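You operate a simulated robot arm through the tools that you are given. There is no shell and no other tool. Be economical: measure what you need, move in short steps, check, and stop when the job is done.

The job below is to be done with a simulated two-armed robot. You get a single attempt, and the scene is never put back.

Task
Fetch the tray from the robot bench and set it on the top of the station one control box. Turn the step knob to 2. Close the station three cabinet door. Close the right cabinet door. Shut the top drawer. Put the brush on the shelf two of the fixture rack away on the rework bench. Open the second drawer from the top. The order is free.

Only the result counts: the job must be done as asked and must still hold three seconds after the hand-in. Knocking over, shifting, dropping, spilling or breaking anything else fails it.

Robot
Two 7-joint arms with two-finger parallel grippers on one trunk, on a base that drives. Base frame: it is fixed to the floor where the robot stands at the start and does not move with it; the origin is under the middle of the robot, x ahead of it, y to its left, z up; the surface under the hand at the start is at about z = 80. Lengths are in cm, angles in rad, forces in N, time in s.
The left shoulder is at the start at [4.8, 10.1, 108.5], the right one opposite. With the tool pointing down near the work surface each hand reaches from about 24 to 54 cm from the robot's upright axis, wherever it stands, measured 20 degrees to its own side. Places, roughly: brush (5x5x8 cm) [340, -110, 60]; rework bench [-40, -460, 80]; right cabinet door [270, 40, 30]; second drawer [240, 70, 60]; station three cabinet door [-190, -250, 40]; step knob [-210, -260, 80]; top drawer [240, 60, 70]; top of the station one control box [70, -200, 160]; tray [50, 0, 75]. Payload 2.4 kg a hand.
The TCP of each hand is the grasp point between the finger pads, 2.4 cm short of the fingertips. In the tool frame z runs along the fingers and y along their closing line. Largest opening 6.8 cm; finger width 1.7, thickness 1; the body of the gripper, 4 by 7 cm, starts 4.1 cm behind the TCP.
Orientation is that of the tool frame in the base frame, as a unit quaternion [w, x, y, z]. With the fingers straight down and closing along the base's y, the tool's x points along the base's -x, its y along +y and its z along -z.

Tools
- The arms move only by the tool step_arm. It takes "left_commands", "right_commands" or both (then of equal length, played together; a hand with none holds still); each is text: rows parted by semicolons, each of 7 numbers parted by spaces: the shift along the base's x, y, z in mm, then the turn, a rotation vector about the base's x, y, z in rad, then the gripper command, from -1 (fully open) to 1 (shut), values between in proportion. In form: tx ty tz rx ry rz hand; .... A call has 1 to 10 rows; each row shifts and turns the commanded pose from where the row before left it. Rows are played at 5 a second. More than 5 cm and 0.15 rad between two rows, or a gripper value outside its range, and nothing of the call is played. Where a pose cannot be reached the arm comes as near as it can. A force on the tool above 40 N (or 10 N above the force at the start of the call, whichever is more), or a blocked arm, ends the call early, and 0.2 s more pass. The fingers move at their own pace (about 7.2 cm/s each) and stop on an object; they squeeze with about 32 N. The grip force told is the motor's: it shows also when the fingers shut on nothing. Time passes only in rows, and 0.2 s behind the last, so rows that do not move let the fingers close. The reply holds the time, the measured pose of the TCP, the force on the tool along the base axes, the opening and the grip force, in the units named above and with some noise, with the torque about the TCP (base axes, N m) and any sound that the robot's microphone picked up.
- Cameras (640 x 400 px; columns grow to the right, rows downward): "scene" is now at [12.49, 2.32, 122.73]; the picture's right is [0.29, -0.96, 0.00], its down [-0.70, -0.21, -0.68] and it looks along [0.65, 0.20, -0.73] (base axes); focal length 263 px, centre (320, 200). "left" rides on the left gripper at [8.4, -1.1, -7.5] in its tool frame; the picture's right is [0.13, 0.99, 0.00], its down [-0.60, 0.08, -0.79] and it looks along [-0.79, 0.10, 0.61] (tool axes); focal length 251 px, centre (320, 200). "right" rides on the right gripper at [8.4, 1.1, -7.5] in its tool frame; the picture's right is [-0.13, 0.99, 0.00], its down [-0.60, -0.08, -0.79] and it looks along [-0.79, -0.10, 0.61] (tool axes); focal length 251 px, centre (320, 200). There is no depth. A picture from a camera that has moved, and an enlarged one, comes with that camera's place and axes in the base frame and with its lens.
- camera(camera): a new picture of that camera. It takes no simulated time.
- lift_body(by): slides the trunk up (or, below 0, down) by that many cm; the arms and the scene camera ride with it, the base frame stays. It gives what a move gives, with no picture.
- drive_base(legs): drives the robot by 1 to 6 legs, each [ahead, left, turn to the left] in cm, cm and rad, along the robot's own axes; the way and the turn of a leg run together, so that a leg with both is an arc; at most 150 cm and 3.142 rad a leg. The arms and the cameras ride along, it lands a little off, and it stops where it bumps. It gives what a move gives.
- turn_head(pan, tilt): turns the head with the scene camera to pan (to the left, within 1.501 rad either way) and tilt (down, from -0.506 to 1.204), counted from straight ahead of the robot. It gives what a move gives.
- zoom(camera, box): a new picture of the part [left, top, right, bottom] of that camera's present view, enlarged. It takes no simulated time.
- close_job(): hands the job in; it is judged then, once.

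Go step by step. Nothing tells you exact positions but the pictures and the camera data: compare them with the known pose of the tool, close in by small moves and look again before you grip or let go. The budget is 165 turns and 130 pictures, counting those below and the enlarged ones. Unless the task says otherwise, let go and move clear before handing in.

The tools are called after "Emit:" by a JSON object that holds its "op" and its "data". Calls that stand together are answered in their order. step_arm: Moves the arms, as the interface text tells. Its arguments: {"type":"object","properties":{"left_commands":{"type":"string"},"right_commands":{"type":"string"}},"required":[]} The other tools are called the same way: lift_body (by) slides the trunk up or down; drive_base (legs) drives the base; turn_head (pan, tilt) turns the head that bears the scene camera; camera (camera) takes a picture; zoom (camera, box) takes an enlarged picture of a part of a camera's view; close_job () hands the job in.

At the start:

```text
clock: 0.0
left_ee_pos: [28.12, 21.61, 97.96]
left_tool_rot: [0.0, 0.0, 1.0, 0.0]
left_ft_force: [0.1, 0.2, 0.0]
left_wrist_torque: [0.0, 0.02, -0.02]
left_width: 6.81
left_gripper_force: 0.1
right_ee_pos: [27.04, -5.74, 100.87]
right_tool_rot: [0.0, 0.001, 1.0, 0.001]
right_ft_force: [0.1, -0.1, 0.8]
right_wrist_torque: [-0.01, 0.02, -0.03]
right_width: 6.79
right_gripper_force: 0.1
trunk travel left (down, up): [-30.0, 55.0]
robot x, y, heading: [-0.18, -0.52, 0.006]
head pan, tilt: [0.293, 0.824]
```

scene: 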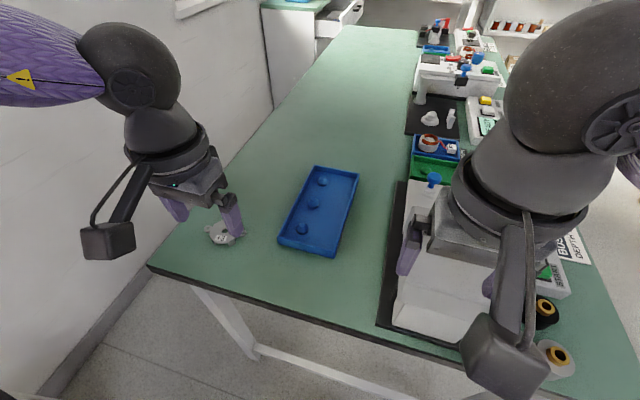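
right: 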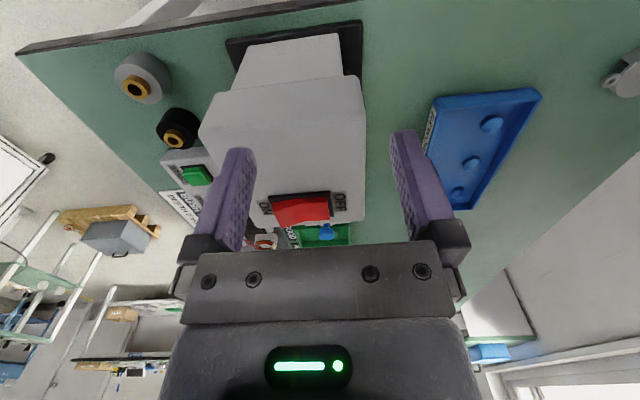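
left: 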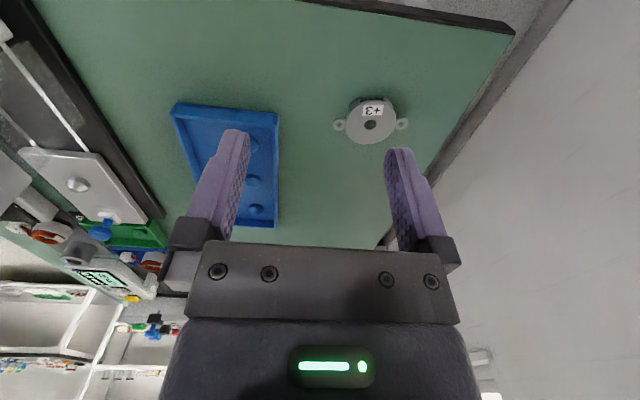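

I see a blue tray on the green bench ahead, with a small device at its left and machines at its right. First I look around to learn the surroundings.

Emit:
{"op": "turn_head", "data": {"pan": 0, "tilt": 0.3}}

Emit:
{"op": "camera", "data": {"camera": "scene"}}

Emit:
{"op": "turn_head", "data": {"pan": -1.2, "tilt": 0.3}}

Emit:
{"op": "camera", "data": {"camera": "scene"}}

```text
clock: 0.9
left_ee_pos: [27.97, 21.64, 97.94]
left_tool_rot: [0.001, 0.0, 1.0, 0.001]
left_ft_force: [0.8, -0.7, 0.3]
left_wrist_torque: [0.0, -0.01, 0.01]
left_width: 6.79
left_gripper_force: 0.0
right_ee_pos: [27.02, -5.86, 101.01]
right_tool_rot: [0.0, 0.002, 1.0, 0.0]
right_ft_force: [0.2, 0.5, -0.4]
right_wrist_torque: [-0.01, 0.02, 0.01]
right_width: 6.82
right_gripper_force: 0.0
trunk travel left (down, up): [-30.0, 55.0]
robot x, y, heading: [-0.09, 0.18, 0.001]
head pan, tilt: [0.0, 0.3]
```

```text
126 pictures are left
camera scene: at [14.22, 0.03, 127.35], right [0.0, -1.0, 0.0], down [-0.3, 0.0, -0.95], along [0.95, 0.0, -0.3], focal length 263 px, centre (320, 200)
```

scene: 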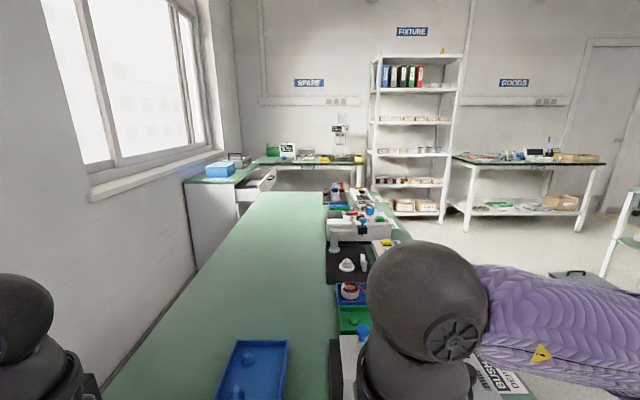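

```text
clock: 2.4
left_ee_pos: [27.94, 21.77, 97.86]
left_tool_rot: [0.0, 0.0, 1.0, -0.001]
left_ft_force: [0.1, -0.8, -0.4]
left_wrist_torque: [0.01, -0.02, -0.02]
left_width: 6.81
left_gripper_force: 0.1
right_ee_pos: [26.99, -5.79, 100.99]
right_tool_rot: [0.0, 0.001, 1.0, 0.0]
right_ft_force: [-0.5, 0.1, 0.0]
right_wrist_torque: [-0.02, -0.01, -0.02]
right_width: 6.81
right_gripper_force: 0.2
trunk travel left (down, up): [-30.0, 55.0]
robot x, y, heading: [0.1, -0.1, -0.002]
head pan, tilt: [-1.201, 0.3]
```

```text
125 pictures are left
camera scene: at [8.27, -8.68, 127.36], right [-0.93, -0.36, 0.0], down [-0.11, 0.28, -0.96], along [0.35, -0.89, -0.3], focal length 263 px, centre (320, 200)
```

scene: 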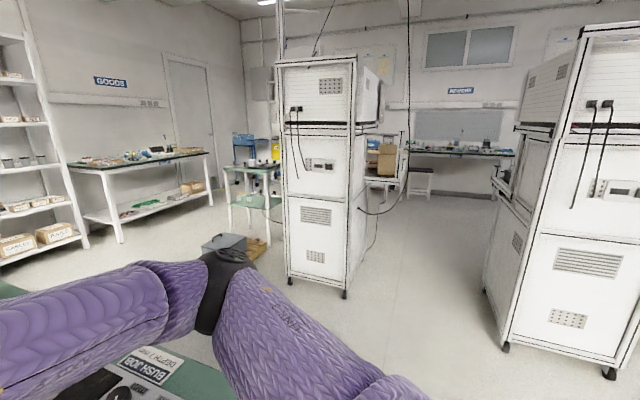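

Emit:
{"op": "turn_head", "data": {"pan": 0.3, "tilt": 0.85}}

Emit:
{"op": "zoom", "data": {"camera": "scene", "box": [200, 140, 440, 290]}}

Emit:
{"op": "zoom", "data": {"camera": "left", "box": [100, 60, 340, 260]}}

```text
clock: 4.0
left_ee_pos: [28.07, 21.59, 98.11]
left_tool_rot: [0.0, 0.0, 1.0, 0.0]
left_ft_force: [0.7, 0.6, -0.1]
left_wrist_torque: [0.01, -0.01, -0.02]
left_width: 6.79
left_gripper_force: 0.0
right_ee_pos: [26.93, -5.82, 100.83]
right_tool_rot: [0.001, 0.0, 1.0, 0.001]
right_ft_force: [-0.5, -0.2, 0.7]
right_wrist_torque: [0.01, 0.0, -0.02]
right_width: 6.8
right_gripper_force: 0.1
trunk travel left (down, up): [-30.0, 55.0]
robot x, y, heading: [-0.01, -0.01, 0.002]
head pan, tilt: [0.3, 0.85]
```

```text
2.67 times, centred on (320, 215) of scene
camera zoom: at [12.35, 2.34, 122.52], right [0.3, -0.96, 0.0], down [-0.72, -0.22, -0.66], along [0.63, 0.19, -0.75], focal length 702 px, centre (320, 160)
```

zoom: 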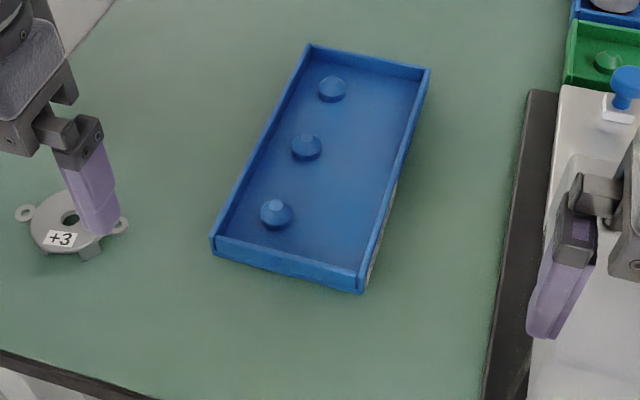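

```text
2.00 times, centred on (220, 160) of left
camera zoom: at [19.55, 20.61, 105.48], right [-0.13, 0.99, 0.0], down [0.6, 0.08, 0.79], along [0.79, 0.1, -0.61], focal length 503 px, centre (520, 280)
```

zoom: 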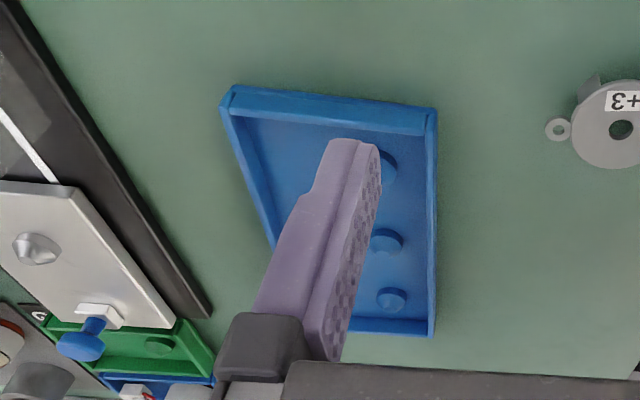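

The tray is about 27x13 cm, centred near [55, 14.5], with thin walls: I'll hold both long walls with the two hands. I sidestep left to stand squarely in front of it.

Emit:
{"op": "drive_base", "data": {"legs": [[0, 14.5, 0]]}}

Emit:
{"op": "turn_head", "data": {"pan": 0, "tilt": 0.9}}

Emit:
{"op": "camera", "data": {"camera": "scene"}}

```text
clock: 5.3
left_ee_pos: [28.06, 36.08, 97.88]
left_tool_rot: [0.0, 0.0, 1.0, 0.0]
left_ft_force: [-0.8, 0.1, 0.2]
left_wrist_torque: [0.03, -0.03, -0.01]
left_width: 6.77
left_gripper_force: 0.1
right_ee_pos: [26.96, 8.61, 100.78]
right_tool_rot: [0.0, 0.0, 1.0, 0.002]
right_ft_force: [0.5, 0.2, 0.2]
right_wrist_torque: [-0.02, 0.0, -0.02]
right_width: 6.82
right_gripper_force: 0.0
trunk travel left (down, up): [-30.0, 55.0]
robot x, y, heading: [0.06, 14.54, 0.002]
head pan, tilt: [0.3, 0.85]
```

```text
clock: 6.1
left_ee_pos: [28.03, 35.97, 97.86]
left_tool_rot: [0.0, 0.0, 1.0, 0.0]
left_ft_force: [-0.2, 1.2, -0.1]
left_wrist_torque: [0.01, 0.05, 0.05]
left_width: 6.81
left_gripper_force: 0.1
right_ee_pos: [27.04, 8.54, 100.89]
right_tool_rot: [0.0, 0.0, 1.0, 0.001]
right_ft_force: [0.5, 0.6, 0.4]
right_wrist_torque: [-0.01, -0.02, -0.01]
right_width: 6.8
right_gripper_force: 0.1
trunk travel left (down, up): [-30.0, 55.0]
robot x, y, heading: [-0.38, 14.35, 0.001]
head pan, tilt: [0.0, 0.901]
```

```text
122 pictures are left
camera scene: at [12.44, 14.43, 122.13], right [0.0, -1.0, 0.0], down [-0.78, 0.0, -0.62], along [0.62, 0.0, -0.78], focal length 263 px, centre (320, 200)
```

scene: 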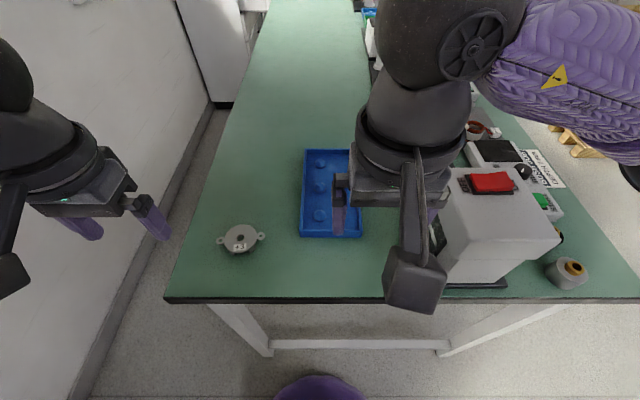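

Emit:
{"op": "step_arm", "data": {"left_commands": "31.4 -25 -14 0 0 0 -1;31.4 -25 -14 0 0 0 -1;31.4 -25 -14 0 0 0 -1;31.4 -25 -14 0 0 0 -1;31.4 -25 -14 0 0 0 -1;31.4 -25 -14 0 0 0 -1;31.4 -25 -14 0 0 0 -1", "right_commands": "33 -4 -18 0 0 0 -1;33 -4 -18 0 0 0 -1;33 -4 -18 0 0 0 -1;33 -4 -18 0 0 0 -1;33 -4 -18 0 0 0 -1;33 -4 -18 0 0 0 -1;33 -4 -18 0 0 0 -1"}}

Emit:
{"op": "camera", "data": {"camera": "scene"}}

Emit:
{"op": "camera", "data": {"camera": "left"}}

Emit:
{"op": "camera", "data": {"camera": "right"}}

```text
clock: 7.7
left_ee_pos: [41.27, 27.08, 91.35]
left_tool_rot: [0.0, 0.0, 1.0, 0.0]
left_ft_force: [0.3, 0.1, 0.3]
left_wrist_torque: [0.0, 0.01, 0.0]
left_width: 6.8
left_gripper_force: 0.1
left hand out of reach, approached as far as the arm can: row 5, 6, 7
right_ee_pos: [50.12, 6.05, 88.31]
right_tool_rot: [0.001, -0.001, 1.0, 0.001]
right_ft_force: [-0.1, -0.2, 0.5]
right_wrist_torque: [0.03, -0.01, 0.0]
right_width: 6.79
right_gripper_force: 0.1
trunk travel left (down, up): [-30.0, 55.0]
robot x, y, heading: [0.04, 13.94, -0.002]
head pan, tilt: [0.0, 0.901]
```

```text
121 pictures are left
camera scene: at [12.46, 14.47, 122.13], right [0.0, -1.0, 0.0], down [-0.78, 0.0, -0.62], along [0.62, 0.0, -0.78], focal length 263 px, centre (320, 200)
```

scene: 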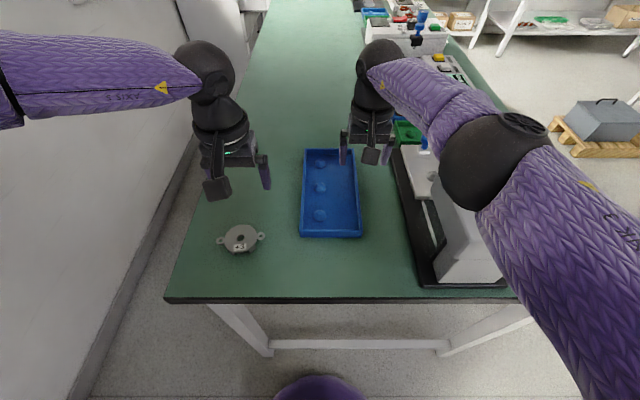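

```text
120 pictures are left
camera left: at [32.77, 26.05, 98.84], right [-0.13, 0.99, 0.0], down [0.6, 0.08, 0.79], along [0.79, 0.1, -0.61], focal length 251 px, centre (320, 200)
```

left: 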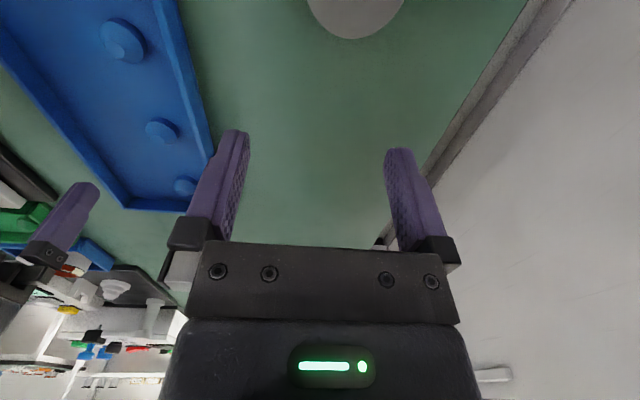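

```text
119 pictures are left
camera right: at [41.7, 7.16, 95.74], right [0.13, 0.99, 0.0], down [0.6, -0.08, 0.79], along [0.79, -0.1, -0.61], focal length 251 px, centre (320, 200)
```

right: 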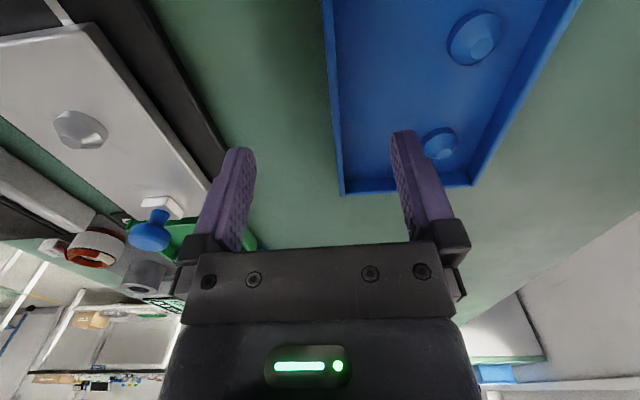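

The left hand stalled short at [41, 27]. I try again with small moves toward the left wall.

Emit:
{"op": "step_arm", "data": {"left_commands": "0 -25 0 0 0 0 -1;0 -25 0 0 0 0 -1;0 -25 0 0 0 0 -1"}}

```text
clock: 8.5
left_ee_pos: [37.93, 23.82, 92.53]
left_tool_rot: [0.0, 0.0, 1.0, -0.001]
left_ft_force: [0.6, -0.1, -0.2]
left_wrist_torque: [0.05, -0.01, 0.03]
left_width: 6.81
left_gripper_force: 0.1
left hand out of reach, approached as far as the arm can: row 1, 2, 3
right_ee_pos: [50.03, 5.94, 88.35]
right_tool_rot: [0.001, 0.001, 1.0, 0.001]
right_ft_force: [-0.4, -0.8, 0.2]
right_wrist_torque: [-0.01, 0.02, 0.01]
right_width: 6.77
right_gripper_force: 0.1
trunk travel left (down, up): [-30.0, 55.0]
robot x, y, heading: [0.13, 14.42, -0.0]
head pan, tilt: [0.0, 0.901]
```

Emit:
{"op": "step_arm", "data": {"left_commands": "0 45 0 0 0 0 -1;0 45 0 0 0 0 -1;0 0 0 0 0 0 -1"}}

```text
clock: 9.3
left_ee_pos: [37.82, 33.02, 92.41]
left_tool_rot: [0.0, -0.001, 1.0, -0.001]
left_ft_force: [0.2, -0.2, 1.2]
left_wrist_torque: [-0.01, 0.03, 0.0]
left_width: 6.82
left_gripper_force: 0.1
right_ee_pos: [50.12, 6.08, 88.27]
right_tool_rot: [0.001, 0.002, 1.0, 0.001]
right_ft_force: [-0.9, 0.3, 0.7]
right_wrist_torque: [0.01, 0.0, 0.02]
right_width: 6.78
right_gripper_force: 0.1
trunk travel left (down, up): [-30.0, 55.0]
robot x, y, heading: [0.03, 14.73, -0.003]
head pan, tilt: [0.0, 0.901]
```

Emit:
{"op": "step_arm", "data": {"left_commands": "40 0 -10 0 0 0 -1;40 0 -10 0 0 0 -1;40 0 -10 0 0 0 -1;0 0 0 0 0 0 -1"}}

Emit:
{"op": "step_arm", "data": {"left_commands": "0 -40 0 0 0 0 -1;0 -40 0 0 0 0 -1;0 -40 0 0 0 0 -1;0 -25 0 0 0 0 -1;0 0 0 0 0 0 -1"}}

```text
clock: 10.3
left_ee_pos: [45.6, 34.16, 90.63]
left_tool_rot: [0.001, 0.0, 1.0, -0.001]
left_ft_force: [-0.1, -0.4, 0.1]
left_wrist_torque: [0.03, -0.01, 0.02]
left_width: 6.83
left_gripper_force: 0.1
left hand out of reach, approached as far as the arm can: row 2, 3
right_ee_pos: [49.93, 5.91, 88.32]
right_tool_rot: [0.001, 0.001, 1.0, 0.001]
right_ft_force: [0.3, -0.1, 0.2]
right_wrist_torque: [-0.03, -0.01, 0.05]
right_width: 6.81
right_gripper_force: 0.1
trunk travel left (down, up): [-30.0, 55.0]
robot x, y, heading: [0.33, 14.27, -0.006]
head pan, tilt: [0.0, 0.901]
```

```text
clock: 11.5
left_ee_pos: [39.56, 25.01, 92.68]
left_tool_rot: [0.001, 0.0, 1.0, -0.001]
left_ft_force: [1.2, 0.2, -0.2]
left_wrist_torque: [-0.04, 0.02, 0.03]
left_width: 6.8
left_gripper_force: 0.0
left hand out of reach, approached as far as the arm can: row 1, 2, 3, 4
right_ee_pos: [50.04, 5.9, 88.25]
right_tool_rot: [0.0, 0.001, 1.0, 0.001]
right_ft_force: [-0.9, 0.2, -0.9]
right_wrist_torque: [-0.02, -0.01, -0.01]
right_width: 6.82
right_gripper_force: 0.1
trunk travel left (down, up): [-30.0, 55.0]
robot x, y, heading: [-0.09, 13.55, -0.003]
head pan, tilt: [0.0, 0.901]
```

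Left arm can't reach inward at this posture; I'll try the right hand alone on the middle of the right wall, reading the wrist torque. I pull the left hand back, move 5 cm ahead and look.

Emit:
{"op": "step_arm", "data": {"left_commands": "-30 30 10 0 0 0 -1;-30 30 10 0 0 0 -1;-30 30 10 0 0 0 -1;-20 30 10 0 0 0 -1", "right_commands": "0 0 0 0 0 0 -1;0 0 0 0 0 0 -1;0 0 0 0 0 0 -1;0 10 0 0 0 0 -1"}}

Emit:
{"op": "drive_base", "data": {"legs": [[4.5, 0, 0]]}}

Emit:
{"op": "camera", "data": {"camera": "right"}}

Emit:
{"op": "camera", "data": {"camera": "scene"}}

```text
clock: 12.5
left_ee_pos: [28.52, 36.97, 97.03]
left_tool_rot: [0.0, 0.001, 1.0, -0.001]
left_ft_force: [0.1, -0.4, 0.0]
left_wrist_torque: [0.06, -0.04, -0.02]
left_width: 6.82
left_gripper_force: 0.0
right_ee_pos: [50.16, 6.86, 88.35]
right_tool_rot: [-0.001, 0.0, 1.0, 0.001]
right_ft_force: [0.6, 0.8, -0.4]
right_wrist_torque: [0.04, 0.01, 0.02]
right_width: 6.82
right_gripper_force: 0.1
trunk travel left (down, up): [-30.0, 55.0]
robot x, y, heading: [-0.11, 14.08, -0.001]
head pan, tilt: [0.0, 0.901]
```

```text
clock: 13.4
left_ee_pos: [32.96, 36.94, 97.0]
left_tool_rot: [0.0, 0.0, 1.0, 0.0]
left_ft_force: [-0.3, -0.4, -0.9]
left_wrist_torque: [0.0, 0.03, -0.03]
left_width: 6.81
left_gripper_force: 0.0
right_ee_pos: [54.7, 6.92, 88.35]
right_tool_rot: [0.001, 0.0, 1.0, 0.001]
right_ft_force: [0.2, -0.1, -0.1]
right_wrist_torque: [0.0, 0.03, 0.01]
right_width: 6.81
right_gripper_force: 0.0
trunk travel left (down, up): [-30.0, 55.0]
robot x, y, heading: [4.6, 14.68, 0.0]
head pan, tilt: [0.0, 0.901]
```

```text
118 pictures are left
camera right: at [46.26, 8.04, 95.76], right [0.13, 0.99, 0.0], down [0.6, -0.08, 0.79], along [0.79, -0.1, -0.61], focal length 251 px, centre (320, 200)
```

right: 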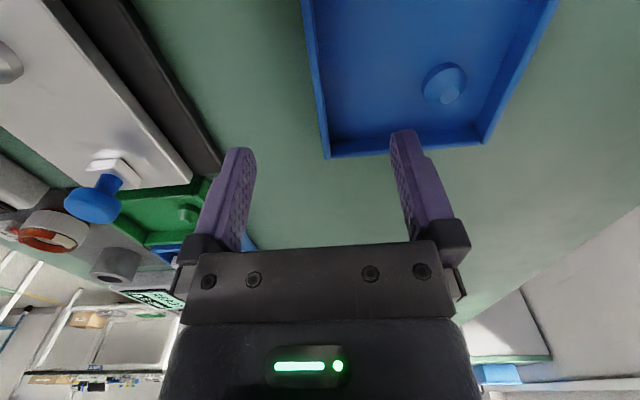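

```text
117 pictures are left
camera scene: at [16.97, 14.43, 122.13], right [0.0, -1.0, 0.0], down [-0.78, 0.0, -0.62], along [0.62, 0.0, -0.78], focal length 263 px, centre (320, 200)
```

scene: 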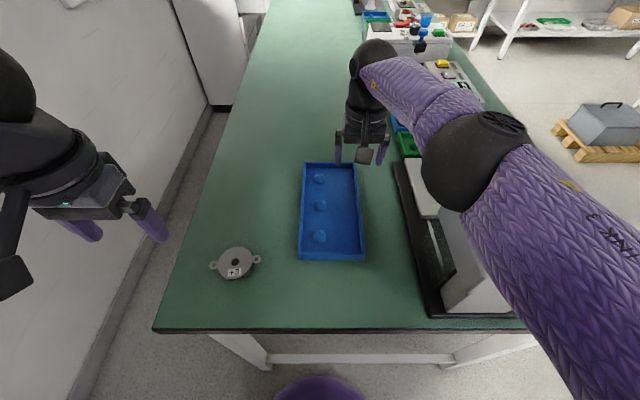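

Emit:
{"op": "step_arm", "data": {"right_commands": "-15 -3 -20 0 0 0 -1;0 0 -20 0 0 0 -1;0 0 0 0 0 0 -1"}}

Emit:
{"op": "zoom", "data": {"camera": "scene", "box": [280, 120, 440, 280]}}

Emit:
{"op": "camera", "data": {"camera": "right"}}

```text
clock: 14.2
left_ee_pos: [32.79, 36.89, 97.04]
left_tool_rot: [-0.001, 0.0, 1.0, 0.0]
left_ft_force: [-0.3, 0.3, -0.4]
left_wrist_torque: [-0.01, -0.01, -0.01]
left_width: 6.81
left_gripper_force: 0.0
right_ee_pos: [53.02, 6.75, 84.2]
right_tool_rot: [0.0, 0.001, 1.0, 0.0]
right_ft_force: [-0.1, 0.0, 0.2]
right_wrist_torque: [0.04, 0.01, 0.01]
right_width: 6.77
right_gripper_force: 0.1
trunk travel left (down, up): [-30.0, 55.0]
robot x, y, heading: [4.47, 14.6, 0.001]
head pan, tilt: [0.0, 0.901]
```

```text
2.50 times, centred on (360, 200) of scene
camera zoom: at [16.94, 14.44, 122.13], right [0.0, -1.0, 0.0], down [-0.78, 0.0, -0.62], along [0.62, 0.0, -0.78], focal length 658 px, centre (220, 200)
```

zoom: 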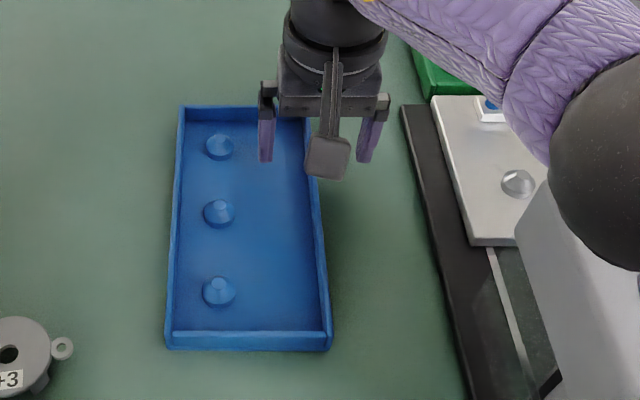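

```text
115 pictures are left
camera right: at [44.73, 7.83, 91.69], right [0.13, 0.99, 0.0], down [0.6, -0.08, 0.79], along [0.79, -0.1, -0.61], focal length 251 px, centre (320, 200)
```

right: 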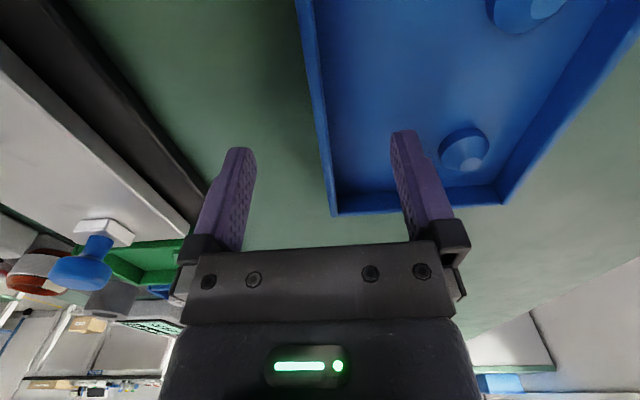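

Triangulation puts the rim at z≈80, tray centre about [50, 12.5]. I shift to x=50 and lower over the right wall.

Emit:
{"op": "step_arm", "data": {"right_commands": "-30 0 0 0 0 0 -1;0 0 -20 0 0 0 -1;0 0 -10 0 0 0 -1;0 0 0 0 0 0 -1"}}

Emit:
{"op": "camera", "data": {"camera": "right"}}

Emit:
{"op": "zoom", "data": {"camera": "scene", "box": [280, 120, 440, 280]}}

```text
clock: 14.8
left_ee_pos: [32.9, 36.92, 97.03]
left_tool_rot: [0.001, 0.001, 1.0, 0.0]
left_ft_force: [0.9, -0.3, 0.1]
left_wrist_torque: [0.0, -0.02, -0.01]
left_width: 6.81
left_gripper_force: 0.1
right_ee_pos: [50.2, 6.92, 83.12]
right_tool_rot: [0.004, 0.001, 1.0, 0.006]
right_ft_force: [-3.1, -0.7, 17.3]
right_wrist_torque: [0.6, 0.2, 0.26]
right_width: 6.73
right_gripper_force: 0.0
trunk travel left (down, up): [-30.0, 55.0]
robot x, y, heading: [4.6, 14.58, -0.004]
head pan, tilt: [0.0, 0.901]
stopped in row 3 (right hand): the force on the tool passed its limit at 52 N (the readings are from after the stop); the commanded pose is now the measured one
```

```text
114 pictures are left
camera right: at [41.68, 7.86, 90.53], right [0.13, 0.99, 0.01], down [0.6, -0.09, 0.8], along [0.79, -0.1, -0.6], focal length 251 px, centre (320, 200)
```

right: 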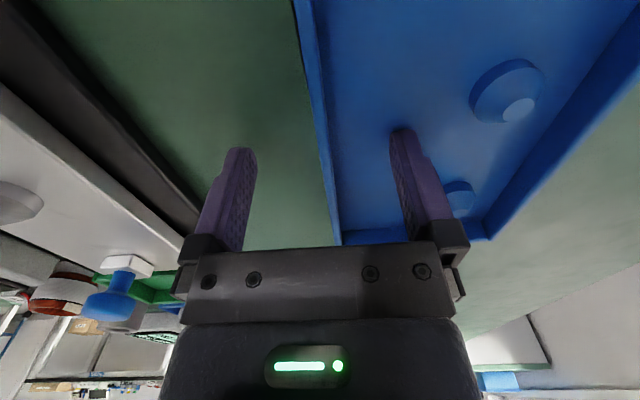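

```text
2.50 times, centred on (360, 200) of scene
camera zoom: at [16.8, 14.41, 122.17], right [0.0, -1.0, 0.0], down [-0.78, 0.0, -0.62], along [0.62, 0.0, -0.78], focal length 658 px, centre (220, 200)
```

zoom: 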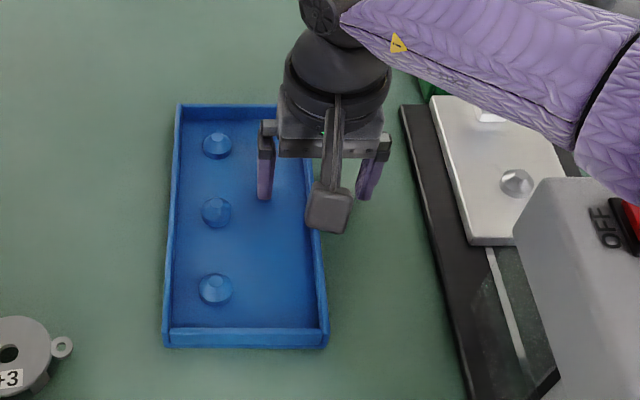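

The inner finger touched the tray floor at tip z≈80.6, so the bench is at 80 and the rim about 82.7; the tray centre is then about x=48. I raise slightly, shift and close on the wall.

Emit:
{"op": "step_arm", "data": {"right_commands": "0 0 5 0 0 0 -1;-22 4 0 0 0 0 -1;0 0 0 0 0 0 1;0 0 0 0 0 0 1;0 0 0 0 0 0 1;0 0 0 0 0 0 1"}}

Emit:
{"op": "zoom", "data": {"camera": "scene", "box": [280, 120, 440, 280]}}

```text
clock: 16.2
left_ee_pos: [33.01, 37.05, 96.94]
left_tool_rot: [0.0, 0.0, 1.0, 0.0]
left_ft_force: [0.3, 0.0, 0.4]
left_wrist_torque: [0.01, 0.0, 0.0]
left_width: 6.79
left_gripper_force: 0.0
right_ee_pos: [47.96, 7.15, 83.4]
right_tool_rot: [0.003, 0.002, 1.0, 0.004]
right_ft_force: [-0.1, -0.1, -0.2]
right_wrist_torque: [-0.08, -0.05, -0.03]
right_width: 0.45
right_gripper_force: 27.8
trunk travel left (down, up): [-30.0, 55.0]
robot x, y, heading: [4.38, 14.08, -0.005]
head pan, tilt: [0.0, 0.901]
```

```text
2.50 times, centred on (360, 200) of scene
camera zoom: at [16.95, 14.42, 122.13], right [0.0, -1.0, 0.0], down [-0.78, 0.0, -0.62], along [0.62, 0.0, -0.78], focal length 658 px, centre (220, 200)
```

zoom: 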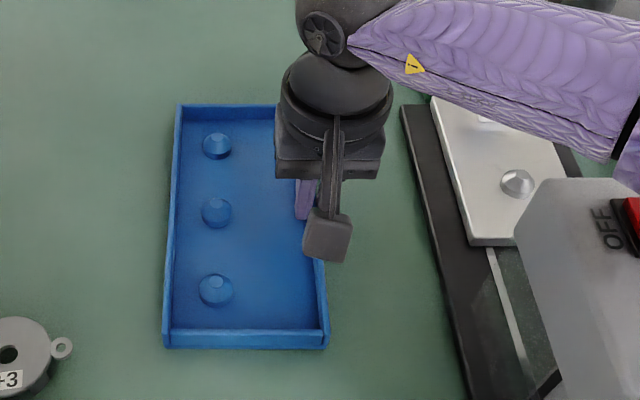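

The wall (0.45 cm) is held. I lift 2 cm and read weight and torque.

Emit:
{"op": "step_arm", "data": {"right_commands": "0 0 10 0 0 0 1;0 0 10 0 0 0 1;0 0 0 0 0 0 1"}}

Emit:
{"op": "camera", "data": {"camera": "scene"}}

```text
clock: 17.0
left_ee_pos: [32.97, 36.93, 96.98]
left_tool_rot: [0.001, 0.001, 1.0, 0.0]
left_ft_force: [0.1, 0.0, -0.2]
left_wrist_torque: [0.0, 0.03, 0.0]
left_width: 6.82
left_gripper_force: 0.1
right_ee_pos: [48.01, 7.14, 85.42]
right_tool_rot: [0.003, 0.001, 1.0, 0.004]
right_ft_force: [0.4, 0.6, -2.2]
right_wrist_torque: [-0.12, -0.04, -0.03]
right_width: 0.46
right_gripper_force: 27.8
trunk travel left (down, up): [-30.0, 55.0]
robot x, y, heading: [5.02, 14.42, -0.0]
head pan, tilt: [0.0, 0.901]
```

```text
111 pictures are left
camera scene: at [16.95, 14.42, 122.13], right [0.0, -1.0, 0.0], down [-0.78, 0.0, -0.62], along [0.62, 0.0, -0.78], focal length 263 px, centre (320, 200)
```

scene: 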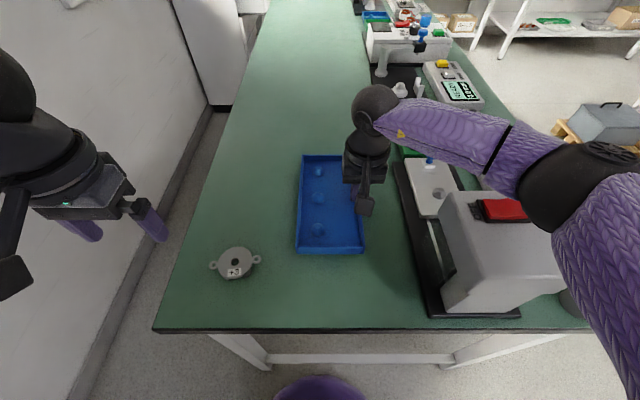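

The tray weighs only ~0.22 kg and is level. I raise hand and trunk, back off from the bench, turn right, and look at station one from above.

Emit:
{"op": "step_arm", "data": {"right_commands": "0 0 40 0 0 0 1;-20 0 40 0 0 0 1;-30 0 0 0 0 0 1;-30 0 0 0 0 0 1"}}

Emit:
{"op": "lift_body", "data": {"by": 54}}

Emit:
{"op": "drive_base", "data": {"legs": [[-45, 0, 0], [0, 0, -1.4]]}}

Emit:
{"op": "turn_head", "data": {"pan": 0, "tilt": 0.35}}

Emit:
{"op": "camera", "data": {"camera": "scene"}}

```text
clock: 18.0
left_ee_pos: [32.88, 36.84, 96.98]
left_tool_rot: [0.0, 0.001, 1.0, 0.001]
left_ft_force: [0.3, 0.3, 0.1]
left_wrist_torque: [-0.02, 0.0, 0.01]
left_width: 6.8
left_gripper_force: 0.1
right_ee_pos: [39.87, 7.31, 93.53]
right_tool_rot: [0.003, 0.001, 1.0, 0.005]
right_ft_force: [0.8, 0.2, -2.1]
right_wrist_torque: [-0.1, -0.05, 0.02]
right_width: 0.44
right_gripper_force: 28.1
trunk travel left (down, up): [-30.0, 55.0]
robot x, y, heading: [4.53, 14.4, 0.001]
head pan, tilt: [0.0, 0.901]
```

```text
refused: 54 is not a number from -40 to 40
```

```text
clock: 24.2
left_ee_pos: [-13.85, -9.69, 96.94]
left_tool_rot: [0.0, 0.646, 0.763, 0.001]
left_ft_force: [-0.3, -0.7, -0.2]
left_wrist_torque: [-0.02, -0.01, -0.01]
left_width: 6.81
left_gripper_force: 0.1
right_ee_pos: [-41.91, -21.62, 93.65]
right_tool_rot: [0.005, 0.647, 0.762, 0.001]
right_ft_force: [-0.4, 0.4, -2.4]
right_wrist_torque: [-0.01, 0.13, -0.02]
right_width: 0.45
right_gripper_force: 27.8
trunk travel left (down, up): [-30.0, 55.0]
robot x, y, heading: [-40.81, 14.77, -1.407]
head pan, tilt: [0.0, 0.901]
```

```text
clock: 25.2
left_ee_pos: [-14.03, -9.82, 96.82]
left_tool_rot: [0.0, 0.646, 0.763, -0.001]
left_ft_force: [-0.6, 0.1, -1.2]
left_wrist_torque: [0.0, 0.0, 0.01]
left_width: 6.81
left_gripper_force: 0.0
right_ee_pos: [-41.94, -21.6, 93.54]
right_tool_rot: [0.005, 0.647, 0.763, 0.001]
right_ft_force: [0.1, 0.4, -1.3]
right_wrist_torque: [-0.03, 0.09, 0.0]
right_width: 0.45
right_gripper_force: 28.1
trunk travel left (down, up): [-30.0, 55.0]
robot x, y, heading: [-40.68, 14.35, -1.402]
head pan, tilt: [0.0, 0.351]
```

```text
110 pictures are left
camera scene: at [-38.54, 0.54, 126.88], right [-0.99, -0.16, 0.0], down [-0.06, 0.34, -0.94], along [0.15, -0.93, -0.34], focal length 263 px, centre (320, 200)
```

scene: 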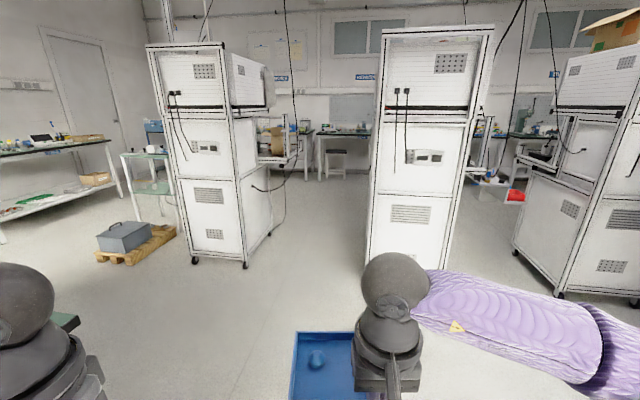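

Emit:
{"op": "lift_body", "data": {"by": 40}}

Emit:
{"op": "lift_body", "data": {"by": 14.5}}

Emit:
{"op": "turn_head", "data": {"pan": 0.3, "tilt": 0.4}}

Emit:
{"op": "camera", "data": {"camera": "scene"}}

```text
clock: 29.0
left_ee_pos: [-13.93, -9.82, 136.99]
left_tool_rot: [0.0, 0.645, 0.764, 0.0]
left_ft_force: [0.0, -0.8, 0.1]
left_wrist_torque: [0.0, -0.01, 0.01]
left_width: 6.8
left_gripper_force: 0.0
right_ee_pos: [-42.05, -21.58, 133.6]
right_tool_rot: [0.005, 0.647, 0.763, 0.001]
right_ft_force: [0.1, -1.5, -2.3]
right_wrist_torque: [-0.02, 0.12, 0.02]
right_width: 0.46
right_gripper_force: 28.3
trunk travel left (down, up): [-70.0, 14.9]
robot x, y, heading: [-40.95, 14.32, -1.405]
head pan, tilt: [0.0, 0.351]
```

```text
clock: 30.7
left_ee_pos: [-14.0, -9.74, 151.51]
left_tool_rot: [-0.001, 0.646, 0.763, 0.0]
left_ft_force: [0.2, -0.6, 0.0]
left_wrist_torque: [0.02, 0.0, 0.0]
left_width: 6.82
left_gripper_force: 0.1
right_ee_pos: [-42.0, -21.56, 148.06]
right_tool_rot: [0.005, 0.647, 0.762, 0.001]
right_ft_force: [0.1, -0.6, -2.4]
right_wrist_torque: [-0.02, 0.12, 0.0]
right_width: 0.42
right_gripper_force: 28.1
trunk travel left (down, up): [-84.5, 0.4]
robot x, y, heading: [-40.85, 14.36, -1.407]
head pan, tilt: [0.0, 0.351]
```

```text
clock: 31.5
left_ee_pos: [-14.05, -9.78, 151.57]
left_tool_rot: [-0.001, 0.646, 0.764, 0.001]
left_ft_force: [-0.3, -1.1, -0.4]
left_wrist_torque: [0.01, 0.0, 0.0]
left_width: 6.8
left_gripper_force: 0.1
right_ee_pos: [-41.99, -21.62, 148.07]
right_tool_rot: [0.006, 0.647, 0.763, 0.001]
right_ft_force: [0.3, 0.6, -1.9]
right_wrist_torque: [0.0, 0.09, -0.03]
right_width: 0.45
right_gripper_force: 27.8
trunk travel left (down, up): [-84.5, 0.4]
robot x, y, heading: [-40.59, 14.92, -1.406]
head pan, tilt: [0.3, 0.4]
```

```text
109 pictures are left
camera scene: at [-36.56, 5.23, 181.12], right [-0.89, -0.45, 0.0], down [-0.17, 0.35, -0.92], along [0.41, -0.82, -0.39], focal length 263 px, centre (320, 200)
```

scene: 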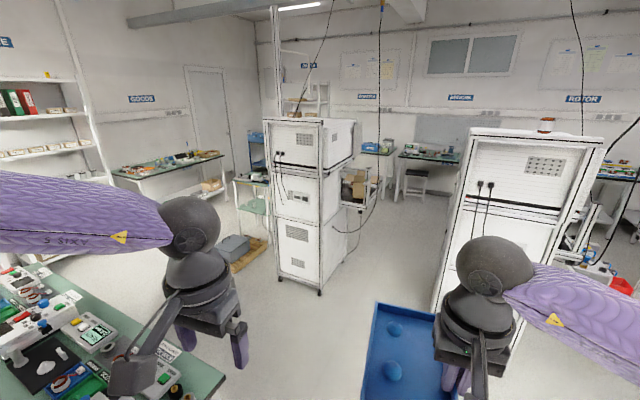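

Emit:
{"op": "zoom", "data": {"camera": "scene", "box": [240, 80, 400, 180]}}

```text
4.00 times, centred on (320, 130) of scene
camera zoom: at [-36.56, 5.23, 181.12], right [-0.89, -0.45, 0.0], down [-0.17, 0.35, -0.92], along [0.41, -0.82, -0.39], focal length 1054 px, centre (320, 480)
```

zoom: 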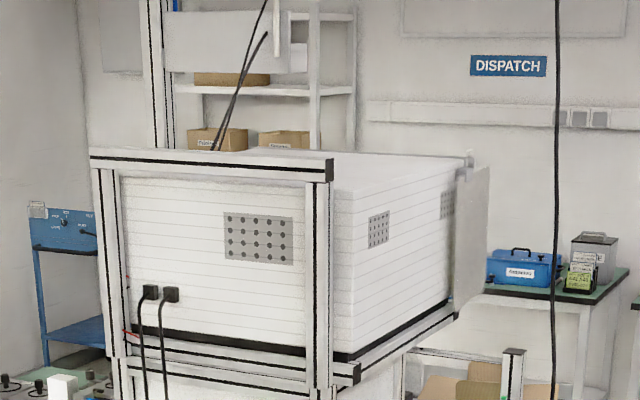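

Station one's box top lies about z 155–160 behind a crossbar at y≈-157, x 42–92. I test the right hand's reach at placing height: raise 20 cm and extend.

Emit:
{"op": "step_arm", "data": {"right_commands": "0 0 40 0 0 0 1;0 0 40 0 0 0 1;0 0 40 0 0 0 1;0 0 40 0 0 0 1;0 0 40 0 0 0 1;5 -30 0 0 0 0 1;5 -30 0 0 0 0 1;5 -30 0 0 0 0 1"}}

```text
clock: 33.3
left_ee_pos: [-14.12, -9.82, 151.46]
left_tool_rot: [0.0, 0.646, 0.763, 0.0]
left_ft_force: [0.3, -0.2, 0.7]
left_wrist_torque: [0.03, -0.04, 0.0]
left_width: 6.79
left_gripper_force: 0.1
right_ee_pos: [-40.95, -28.24, 168.19]
right_tool_rot: [0.006, 0.646, 0.764, 0.001]
right_ft_force: [-0.7, 0.3, -1.6]
right_wrist_torque: [-0.01, 0.07, 0.01]
right_width: 0.45
right_gripper_force: 27.8
right hand out of reach, approached as far as the arm can: row 8
trunk travel left (down, up): [-84.5, 0.4]
robot x, y, heading: [-40.52, 14.62, -1.403]
head pan, tilt: [0.3, 0.4]
```

Reach of ~43 cm ahead at z 168 works. I raise the left hand clear too and drive round the bench to stand before station one's back.

Emit:
{"op": "step_arm", "data": {"left_commands": "0 0 40 0 0 0 -1;0 0 40 0 0 0 -1;0 0 40 0 0 0 -1;0 0 40 0 0 0 -1;0 0 40 0 0 0 -1;0 0 40 0 0 0 -1"}}

Emit:
{"op": "drive_base", "data": {"legs": [[0, 0, -0.166], [105, 0, 0], [0, 108, 0]]}}

Emit:
{"op": "turn_head", "data": {"pan": 0, "tilt": 0.7}}

Emit:
{"op": "camera", "data": {"camera": "scene"}}

```text
clock: 34.7
left_ee_pos: [-13.96, -9.79, 175.56]
left_tool_rot: [0.0, 0.647, 0.763, 0.0]
left_ft_force: [-1.5, -1.2, 0.2]
left_wrist_torque: [-0.02, -0.02, 0.01]
left_width: 6.8
left_gripper_force: 0.0
right_ee_pos: [-41.03, -28.25, 168.16]
right_tool_rot: [0.005, 0.647, 0.763, 0.002]
right_ft_force: [-0.2, -0.4, -3.1]
right_wrist_torque: [0.0, 0.1, 0.03]
right_width: 0.46
right_gripper_force: 28.2
trunk travel left (down, up): [-84.5, 0.4]
robot x, y, heading: [-41.02, 14.25, -1.408]
head pan, tilt: [0.3, 0.4]
```

```text
clock: 46.0
left_ee_pos: [91.61, -116.78, 175.56]
left_tool_rot: [0.001, 0.696, 0.718, -0.001]
left_ft_force: [0.5, -0.2, 0.3]
left_wrist_torque: [0.0, 0.02, 0.01]
left_width: 6.8
left_gripper_force: 0.0
right_ee_pos: [62.29, -131.32, 168.02]
right_tool_rot: [0.006, 0.697, 0.718, 0.003]
right_ft_force: [0.6, -0.3, -1.4]
right_wrist_torque: [0.02, 0.11, -0.02]
right_width: 0.46
right_gripper_force: 28.1
trunk travel left (down, up): [-84.5, 0.4]
robot x, y, heading: [67.93, -88.77, -1.537]
head pan, tilt: [0.3, 0.4]
```

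```text
clock: 46.8
left_ee_pos: [91.52, -116.73, 175.5]
left_tool_rot: [0.0, 0.696, 0.718, -0.001]
left_ft_force: [-0.5, -1.2, 0.3]
left_wrist_torque: [-0.02, 0.0, 0.0]
left_width: 6.81
left_gripper_force: 0.1
right_ee_pos: [62.27, -131.35, 168.14]
right_tool_rot: [0.006, 0.696, 0.718, 0.001]
right_ft_force: [0.1, 0.2, -1.8]
right_wrist_torque: [0.01, 0.1, -0.02]
right_width: 0.43
right_gripper_force: 27.9
trunk travel left (down, up): [-84.5, 0.4]
robot x, y, heading: [67.91, -88.94, -1.544]
head pan, tilt: [0.0, 0.7]
```

```text
107 pictures are left
camera scene: at [68.36, -98.48, 178.44], right [-1.0, -0.03, 0.0], down [-0.02, 0.64, -0.77], along [0.02, -0.76, -0.64], focal length 263 px, centre (320, 200)
```

scene: 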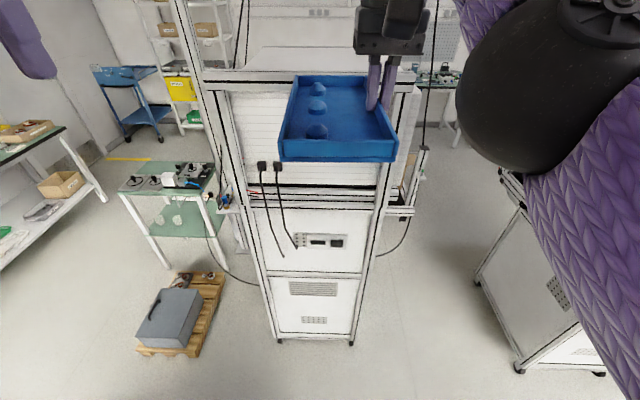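

Emit:
{"op": "drive_base", "data": {"legs": [[24, -4, -0.03]]}}

Emit:
{"op": "turn_head", "data": {"pan": 0, "tilt": 1.2}}

Emit:
{"op": "camera", "data": {"camera": "scene"}}

Emit:
{"op": "turn_head", "data": {"pan": 0.1, "tilt": 0.6}}

Emit:
{"op": "camera", "data": {"camera": "scene"}}

```text
clock: 48.6
left_ee_pos: [87.23, -141.3, 175.58]
left_tool_rot: [0.0, 0.705, 0.709, 0.0]
left_ft_force: [0.2, -0.4, 0.0]
left_wrist_torque: [-0.01, -0.03, -0.04]
left_width: 6.78
left_gripper_force: 0.0
right_ee_pos: [57.59, -155.15, 168.08]
right_tool_rot: [0.005, 0.706, 0.708, 0.002]
right_ft_force: [0.6, 0.3, -2.7]
right_wrist_torque: [0.0, 0.07, -0.01]
right_width: 0.42
right_gripper_force: 28.2
trunk travel left (down, up): [-84.5, 0.4]
robot x, y, heading: [64.42, -112.9, -1.572]
head pan, tilt: [0.0, 0.7]
```

```text
clock: 49.5
left_ee_pos: [87.35, -141.45, 175.65]
left_tool_rot: [0.0, 0.705, 0.709, 0.0]
left_ft_force: [0.9, 0.4, -0.6]
left_wrist_torque: [0.03, 0.02, -0.01]
left_width: 6.82
left_gripper_force: 0.0
right_ee_pos: [57.71, -155.19, 168.08]
right_tool_rot: [0.006, 0.706, 0.708, 0.002]
right_ft_force: [-0.3, 0.3, -2.0]
right_wrist_torque: [0.02, 0.09, -0.01]
right_width: 0.45
right_gripper_force: 27.4
trunk travel left (down, up): [-84.5, 0.4]
robot x, y, heading: [64.53, -113.23, -1.563]
head pan, tilt: [0.0, 1.201]
```

```text
106 pictures are left
camera scene: at [64.58, -119.6, 174.84], right [-1.0, 0.0, 0.0], down [0.0, 0.93, -0.36], along [0.0, -0.36, -0.93], focal length 263 px, centre (320, 200)
```

scene: 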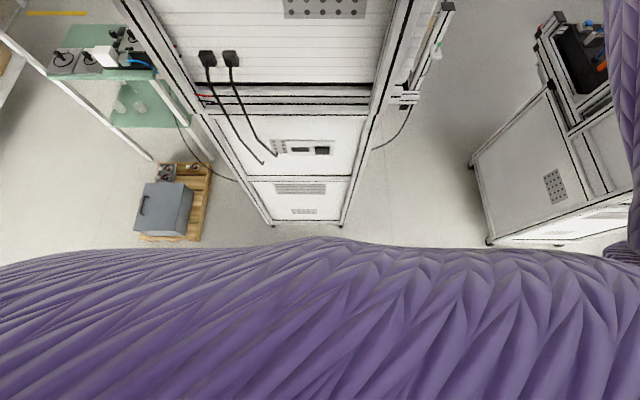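

```text
clock: 50.5
left_ee_pos: [87.23, -141.45, 175.52]
left_tool_rot: [0.0, 0.705, 0.709, 0.0]
left_ft_force: [0.8, -0.3, 0.3]
left_wrist_torque: [-0.01, 0.01, -0.03]
left_width: 6.8
left_gripper_force: 0.1
right_ee_pos: [57.67, -155.25, 168.1]
right_tool_rot: [0.005, 0.706, 0.708, 0.002]
right_ft_force: [-0.3, -0.6, -1.7]
right_wrist_torque: [-0.03, 0.08, 0.01]
right_width: 0.45
right_gripper_force: 27.7
trunk travel left (down, up): [-84.5, 0.4]
robot x, y, heading: [64.41, -113.29, -1.563]
head pan, tilt: [0.099, 0.6]
```

```text
105 pictures are left
camera scene: at [65.46, -122.83, 179.29], right [-0.99, -0.1, 0.0], down [-0.06, 0.56, -0.82], along [0.09, -0.82, -0.57], focal length 263 px, centre (320, 200)
```

scene: 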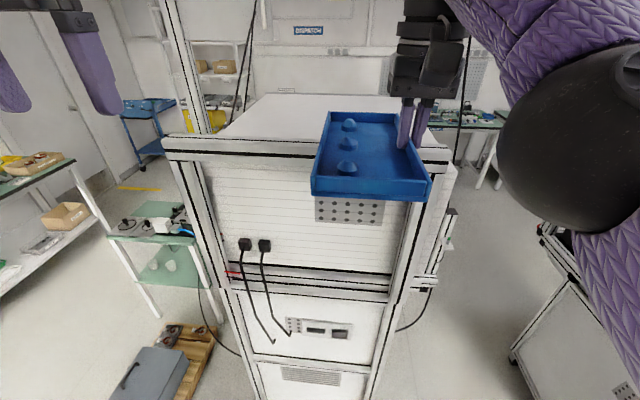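

The casters stand at y≈-170, x 48–97, and a pole stands at the left post. I pull the left hand back from it, move 27 cm ahead and check.

Emit:
{"op": "step_arm", "data": {"left_commands": "0 40 0 0 0 0 -1;0 40 0 0 0 0 -1;0 40 0 0 0 0 -1;0 0 0 0 0 0 -1"}}

Emit:
{"op": "drive_base", "data": {"legs": [[26, 1, 0]]}}

Emit:
{"op": "camera", "data": {"camera": "scene"}}

Emit:
{"op": "camera", "data": {"camera": "right"}}

```text
clock: 51.5
left_ee_pos: [87.24, -129.52, 175.69]
left_tool_rot: [0.0, 0.705, 0.709, 0.001]
left_ft_force: [-0.9, -0.1, 0.3]
left_wrist_torque: [0.04, -0.01, 0.02]
left_width: 6.8
left_gripper_force: 0.0
right_ee_pos: [57.58, -155.31, 168.06]
right_tool_rot: [0.006, 0.707, 0.707, 0.002]
right_ft_force: [0.0, 1.3, -1.5]
right_wrist_torque: [-0.01, 0.14, 0.0]
right_width: 0.42
right_gripper_force: 27.2
trunk travel left (down, up): [-84.5, 0.4]
robot x, y, heading: [64.74, -113.15, -1.569]
head pan, tilt: [0.099, 0.6]
```

```text
clock: 53.4
left_ee_pos: [88.21, -154.99, 175.73]
left_tool_rot: [0.001, 0.707, 0.707, -0.001]
left_ft_force: [0.2, -0.2, -0.2]
left_wrist_torque: [0.02, -0.02, -0.04]
left_width: 6.81
left_gripper_force: 0.1
right_ee_pos: [58.49, -180.67, 168.1]
right_tool_rot: [0.006, 0.708, 0.707, 0.001]
right_ft_force: [-0.6, 0.2, -2.4]
right_wrist_torque: [0.01, 0.13, 0.02]
right_width: 0.48
right_gripper_force: 27.7
trunk travel left (down, up): [-84.5, 0.4]
robot x, y, heading: [66.13, -138.58, -1.572]
head pan, tilt: [0.099, 0.6]
```

```text
104 pictures are left
camera scene: at [66.47, -148.29, 179.3], right [-1.0, -0.1, 0.0], down [-0.06, 0.56, -0.83], along [0.08, -0.82, -0.56], focal length 263 px, centre (320, 200)
```

scene: 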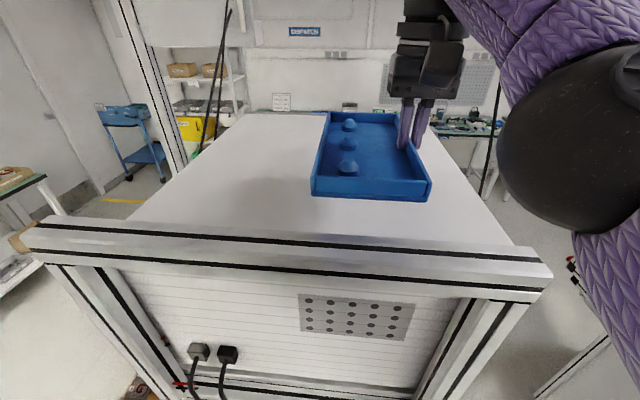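

```text
103 pictures are left
camera right: at [59.54, -172.16, 175.52], right [0.99, -0.13, 0.01], down [-0.09, -0.6, 0.8], along [-0.1, -0.79, -0.61], focal length 251 px, centre (320, 200)
```

right: 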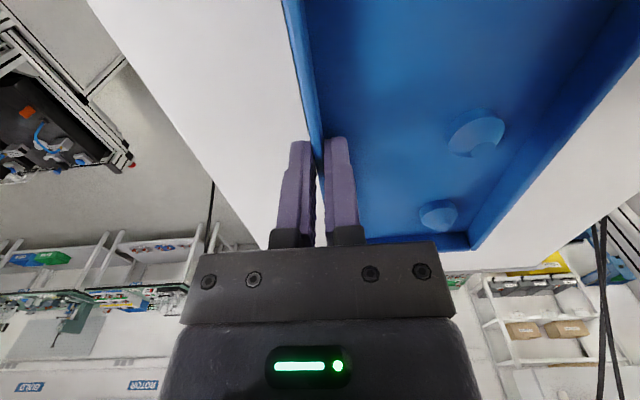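

The tray is over the clear white top. I lower in 5 mm rows until contact.

Emit:
{"op": "step_arm", "data": {"right_commands": "0 0 -5 0 0 0 1;0 0 -5 0 0 0 1;0 0 -5 0 0 0 1;0 0 -5 0 0 0 1;0 0 -5 0 0 0 1;0 0 -5 0 0 0 1"}}

Emit:
{"op": "camera", "data": {"camera": "scene"}}

```text
clock: 54.8
left_ee_pos: [88.18, -155.08, 175.84]
left_tool_rot: [0.0, 0.707, 0.707, 0.0]
left_ft_force: [-0.9, -0.6, -0.4]
left_wrist_torque: [-0.03, -0.01, 0.04]
left_width: 6.79
left_gripper_force: 0.0
right_ee_pos: [58.45, -180.59, 165.11]
right_tool_rot: [0.007, 0.708, 0.706, 0.001]
right_ft_force: [0.3, 0.2, -0.9]
right_wrist_torque: [0.01, 0.09, -0.03]
right_width: 0.45
right_gripper_force: 28.0
trunk travel left (down, up): [-84.5, 0.4]
robot x, y, heading: [65.72, -138.7, -1.567]
head pan, tilt: [0.099, 0.6]
```

```text
102 pictures are left
camera scene: at [66.45, -148.32, 179.29], right [-1.0, -0.1, 0.0], down [-0.06, 0.56, -0.82], along [0.08, -0.82, -0.57], focal length 263 px, centre (320, 200)
```

scene: 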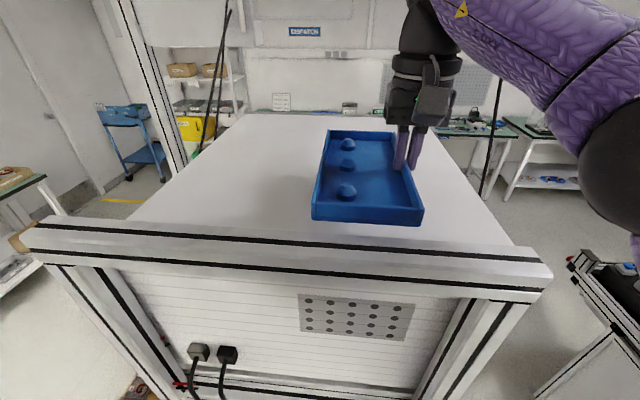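

The near end would land close to the crossbar; I push 3 cm farther in before lowering more.

Emit:
{"op": "step_arm", "data": {"right_commands": "0 -15 0 0 0 0 1;0 -15 0 0 0 0 1;0 0 -5 0 0 0 1;0 0 -5 0 0 0 1;0 0 -5 0 0 0 1"}}

Emit:
{"op": "camera", "data": {"camera": "scene"}}

```text
clock: 56.0
left_ee_pos: [88.15, -155.01, 175.78]
left_tool_rot: [0.0, 0.707, 0.707, 0.001]
left_ft_force: [0.2, -0.7, 0.3]
left_wrist_torque: [0.02, 0.0, 0.03]
left_width: 6.79
left_gripper_force: 0.0
right_ee_pos: [58.47, -181.97, 163.65]
right_tool_rot: [0.005, 0.707, 0.707, 0.001]
right_ft_force: [0.1, 0.8, -2.5]
right_wrist_torque: [0.0, 0.09, 0.02]
right_width: 0.43
right_gripper_force: 28.3
right hand out of reach, approached as far as the arm can: row 2
trunk travel left (down, up): [-84.5, 0.4]
robot x, y, heading: [65.56, -138.29, -1.572]
head pan, tilt: [0.099, 0.6]
```

```text
101 pictures are left
camera scene: at [66.41, -148.34, 179.29], right [-1.0, -0.1, 0.0], down [-0.06, 0.56, -0.82], along [0.08, -0.82, -0.57], focal length 263 px, centre (320, 200)
```

scene: 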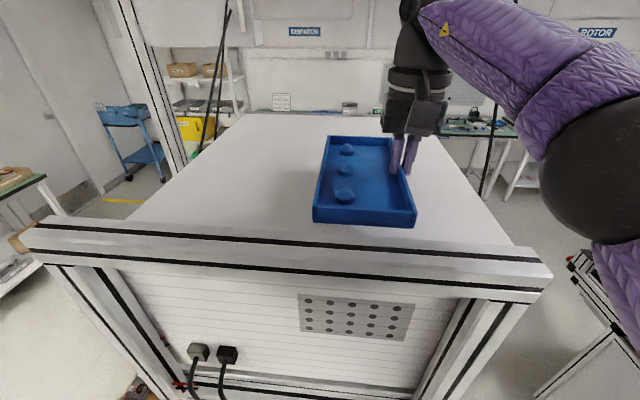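

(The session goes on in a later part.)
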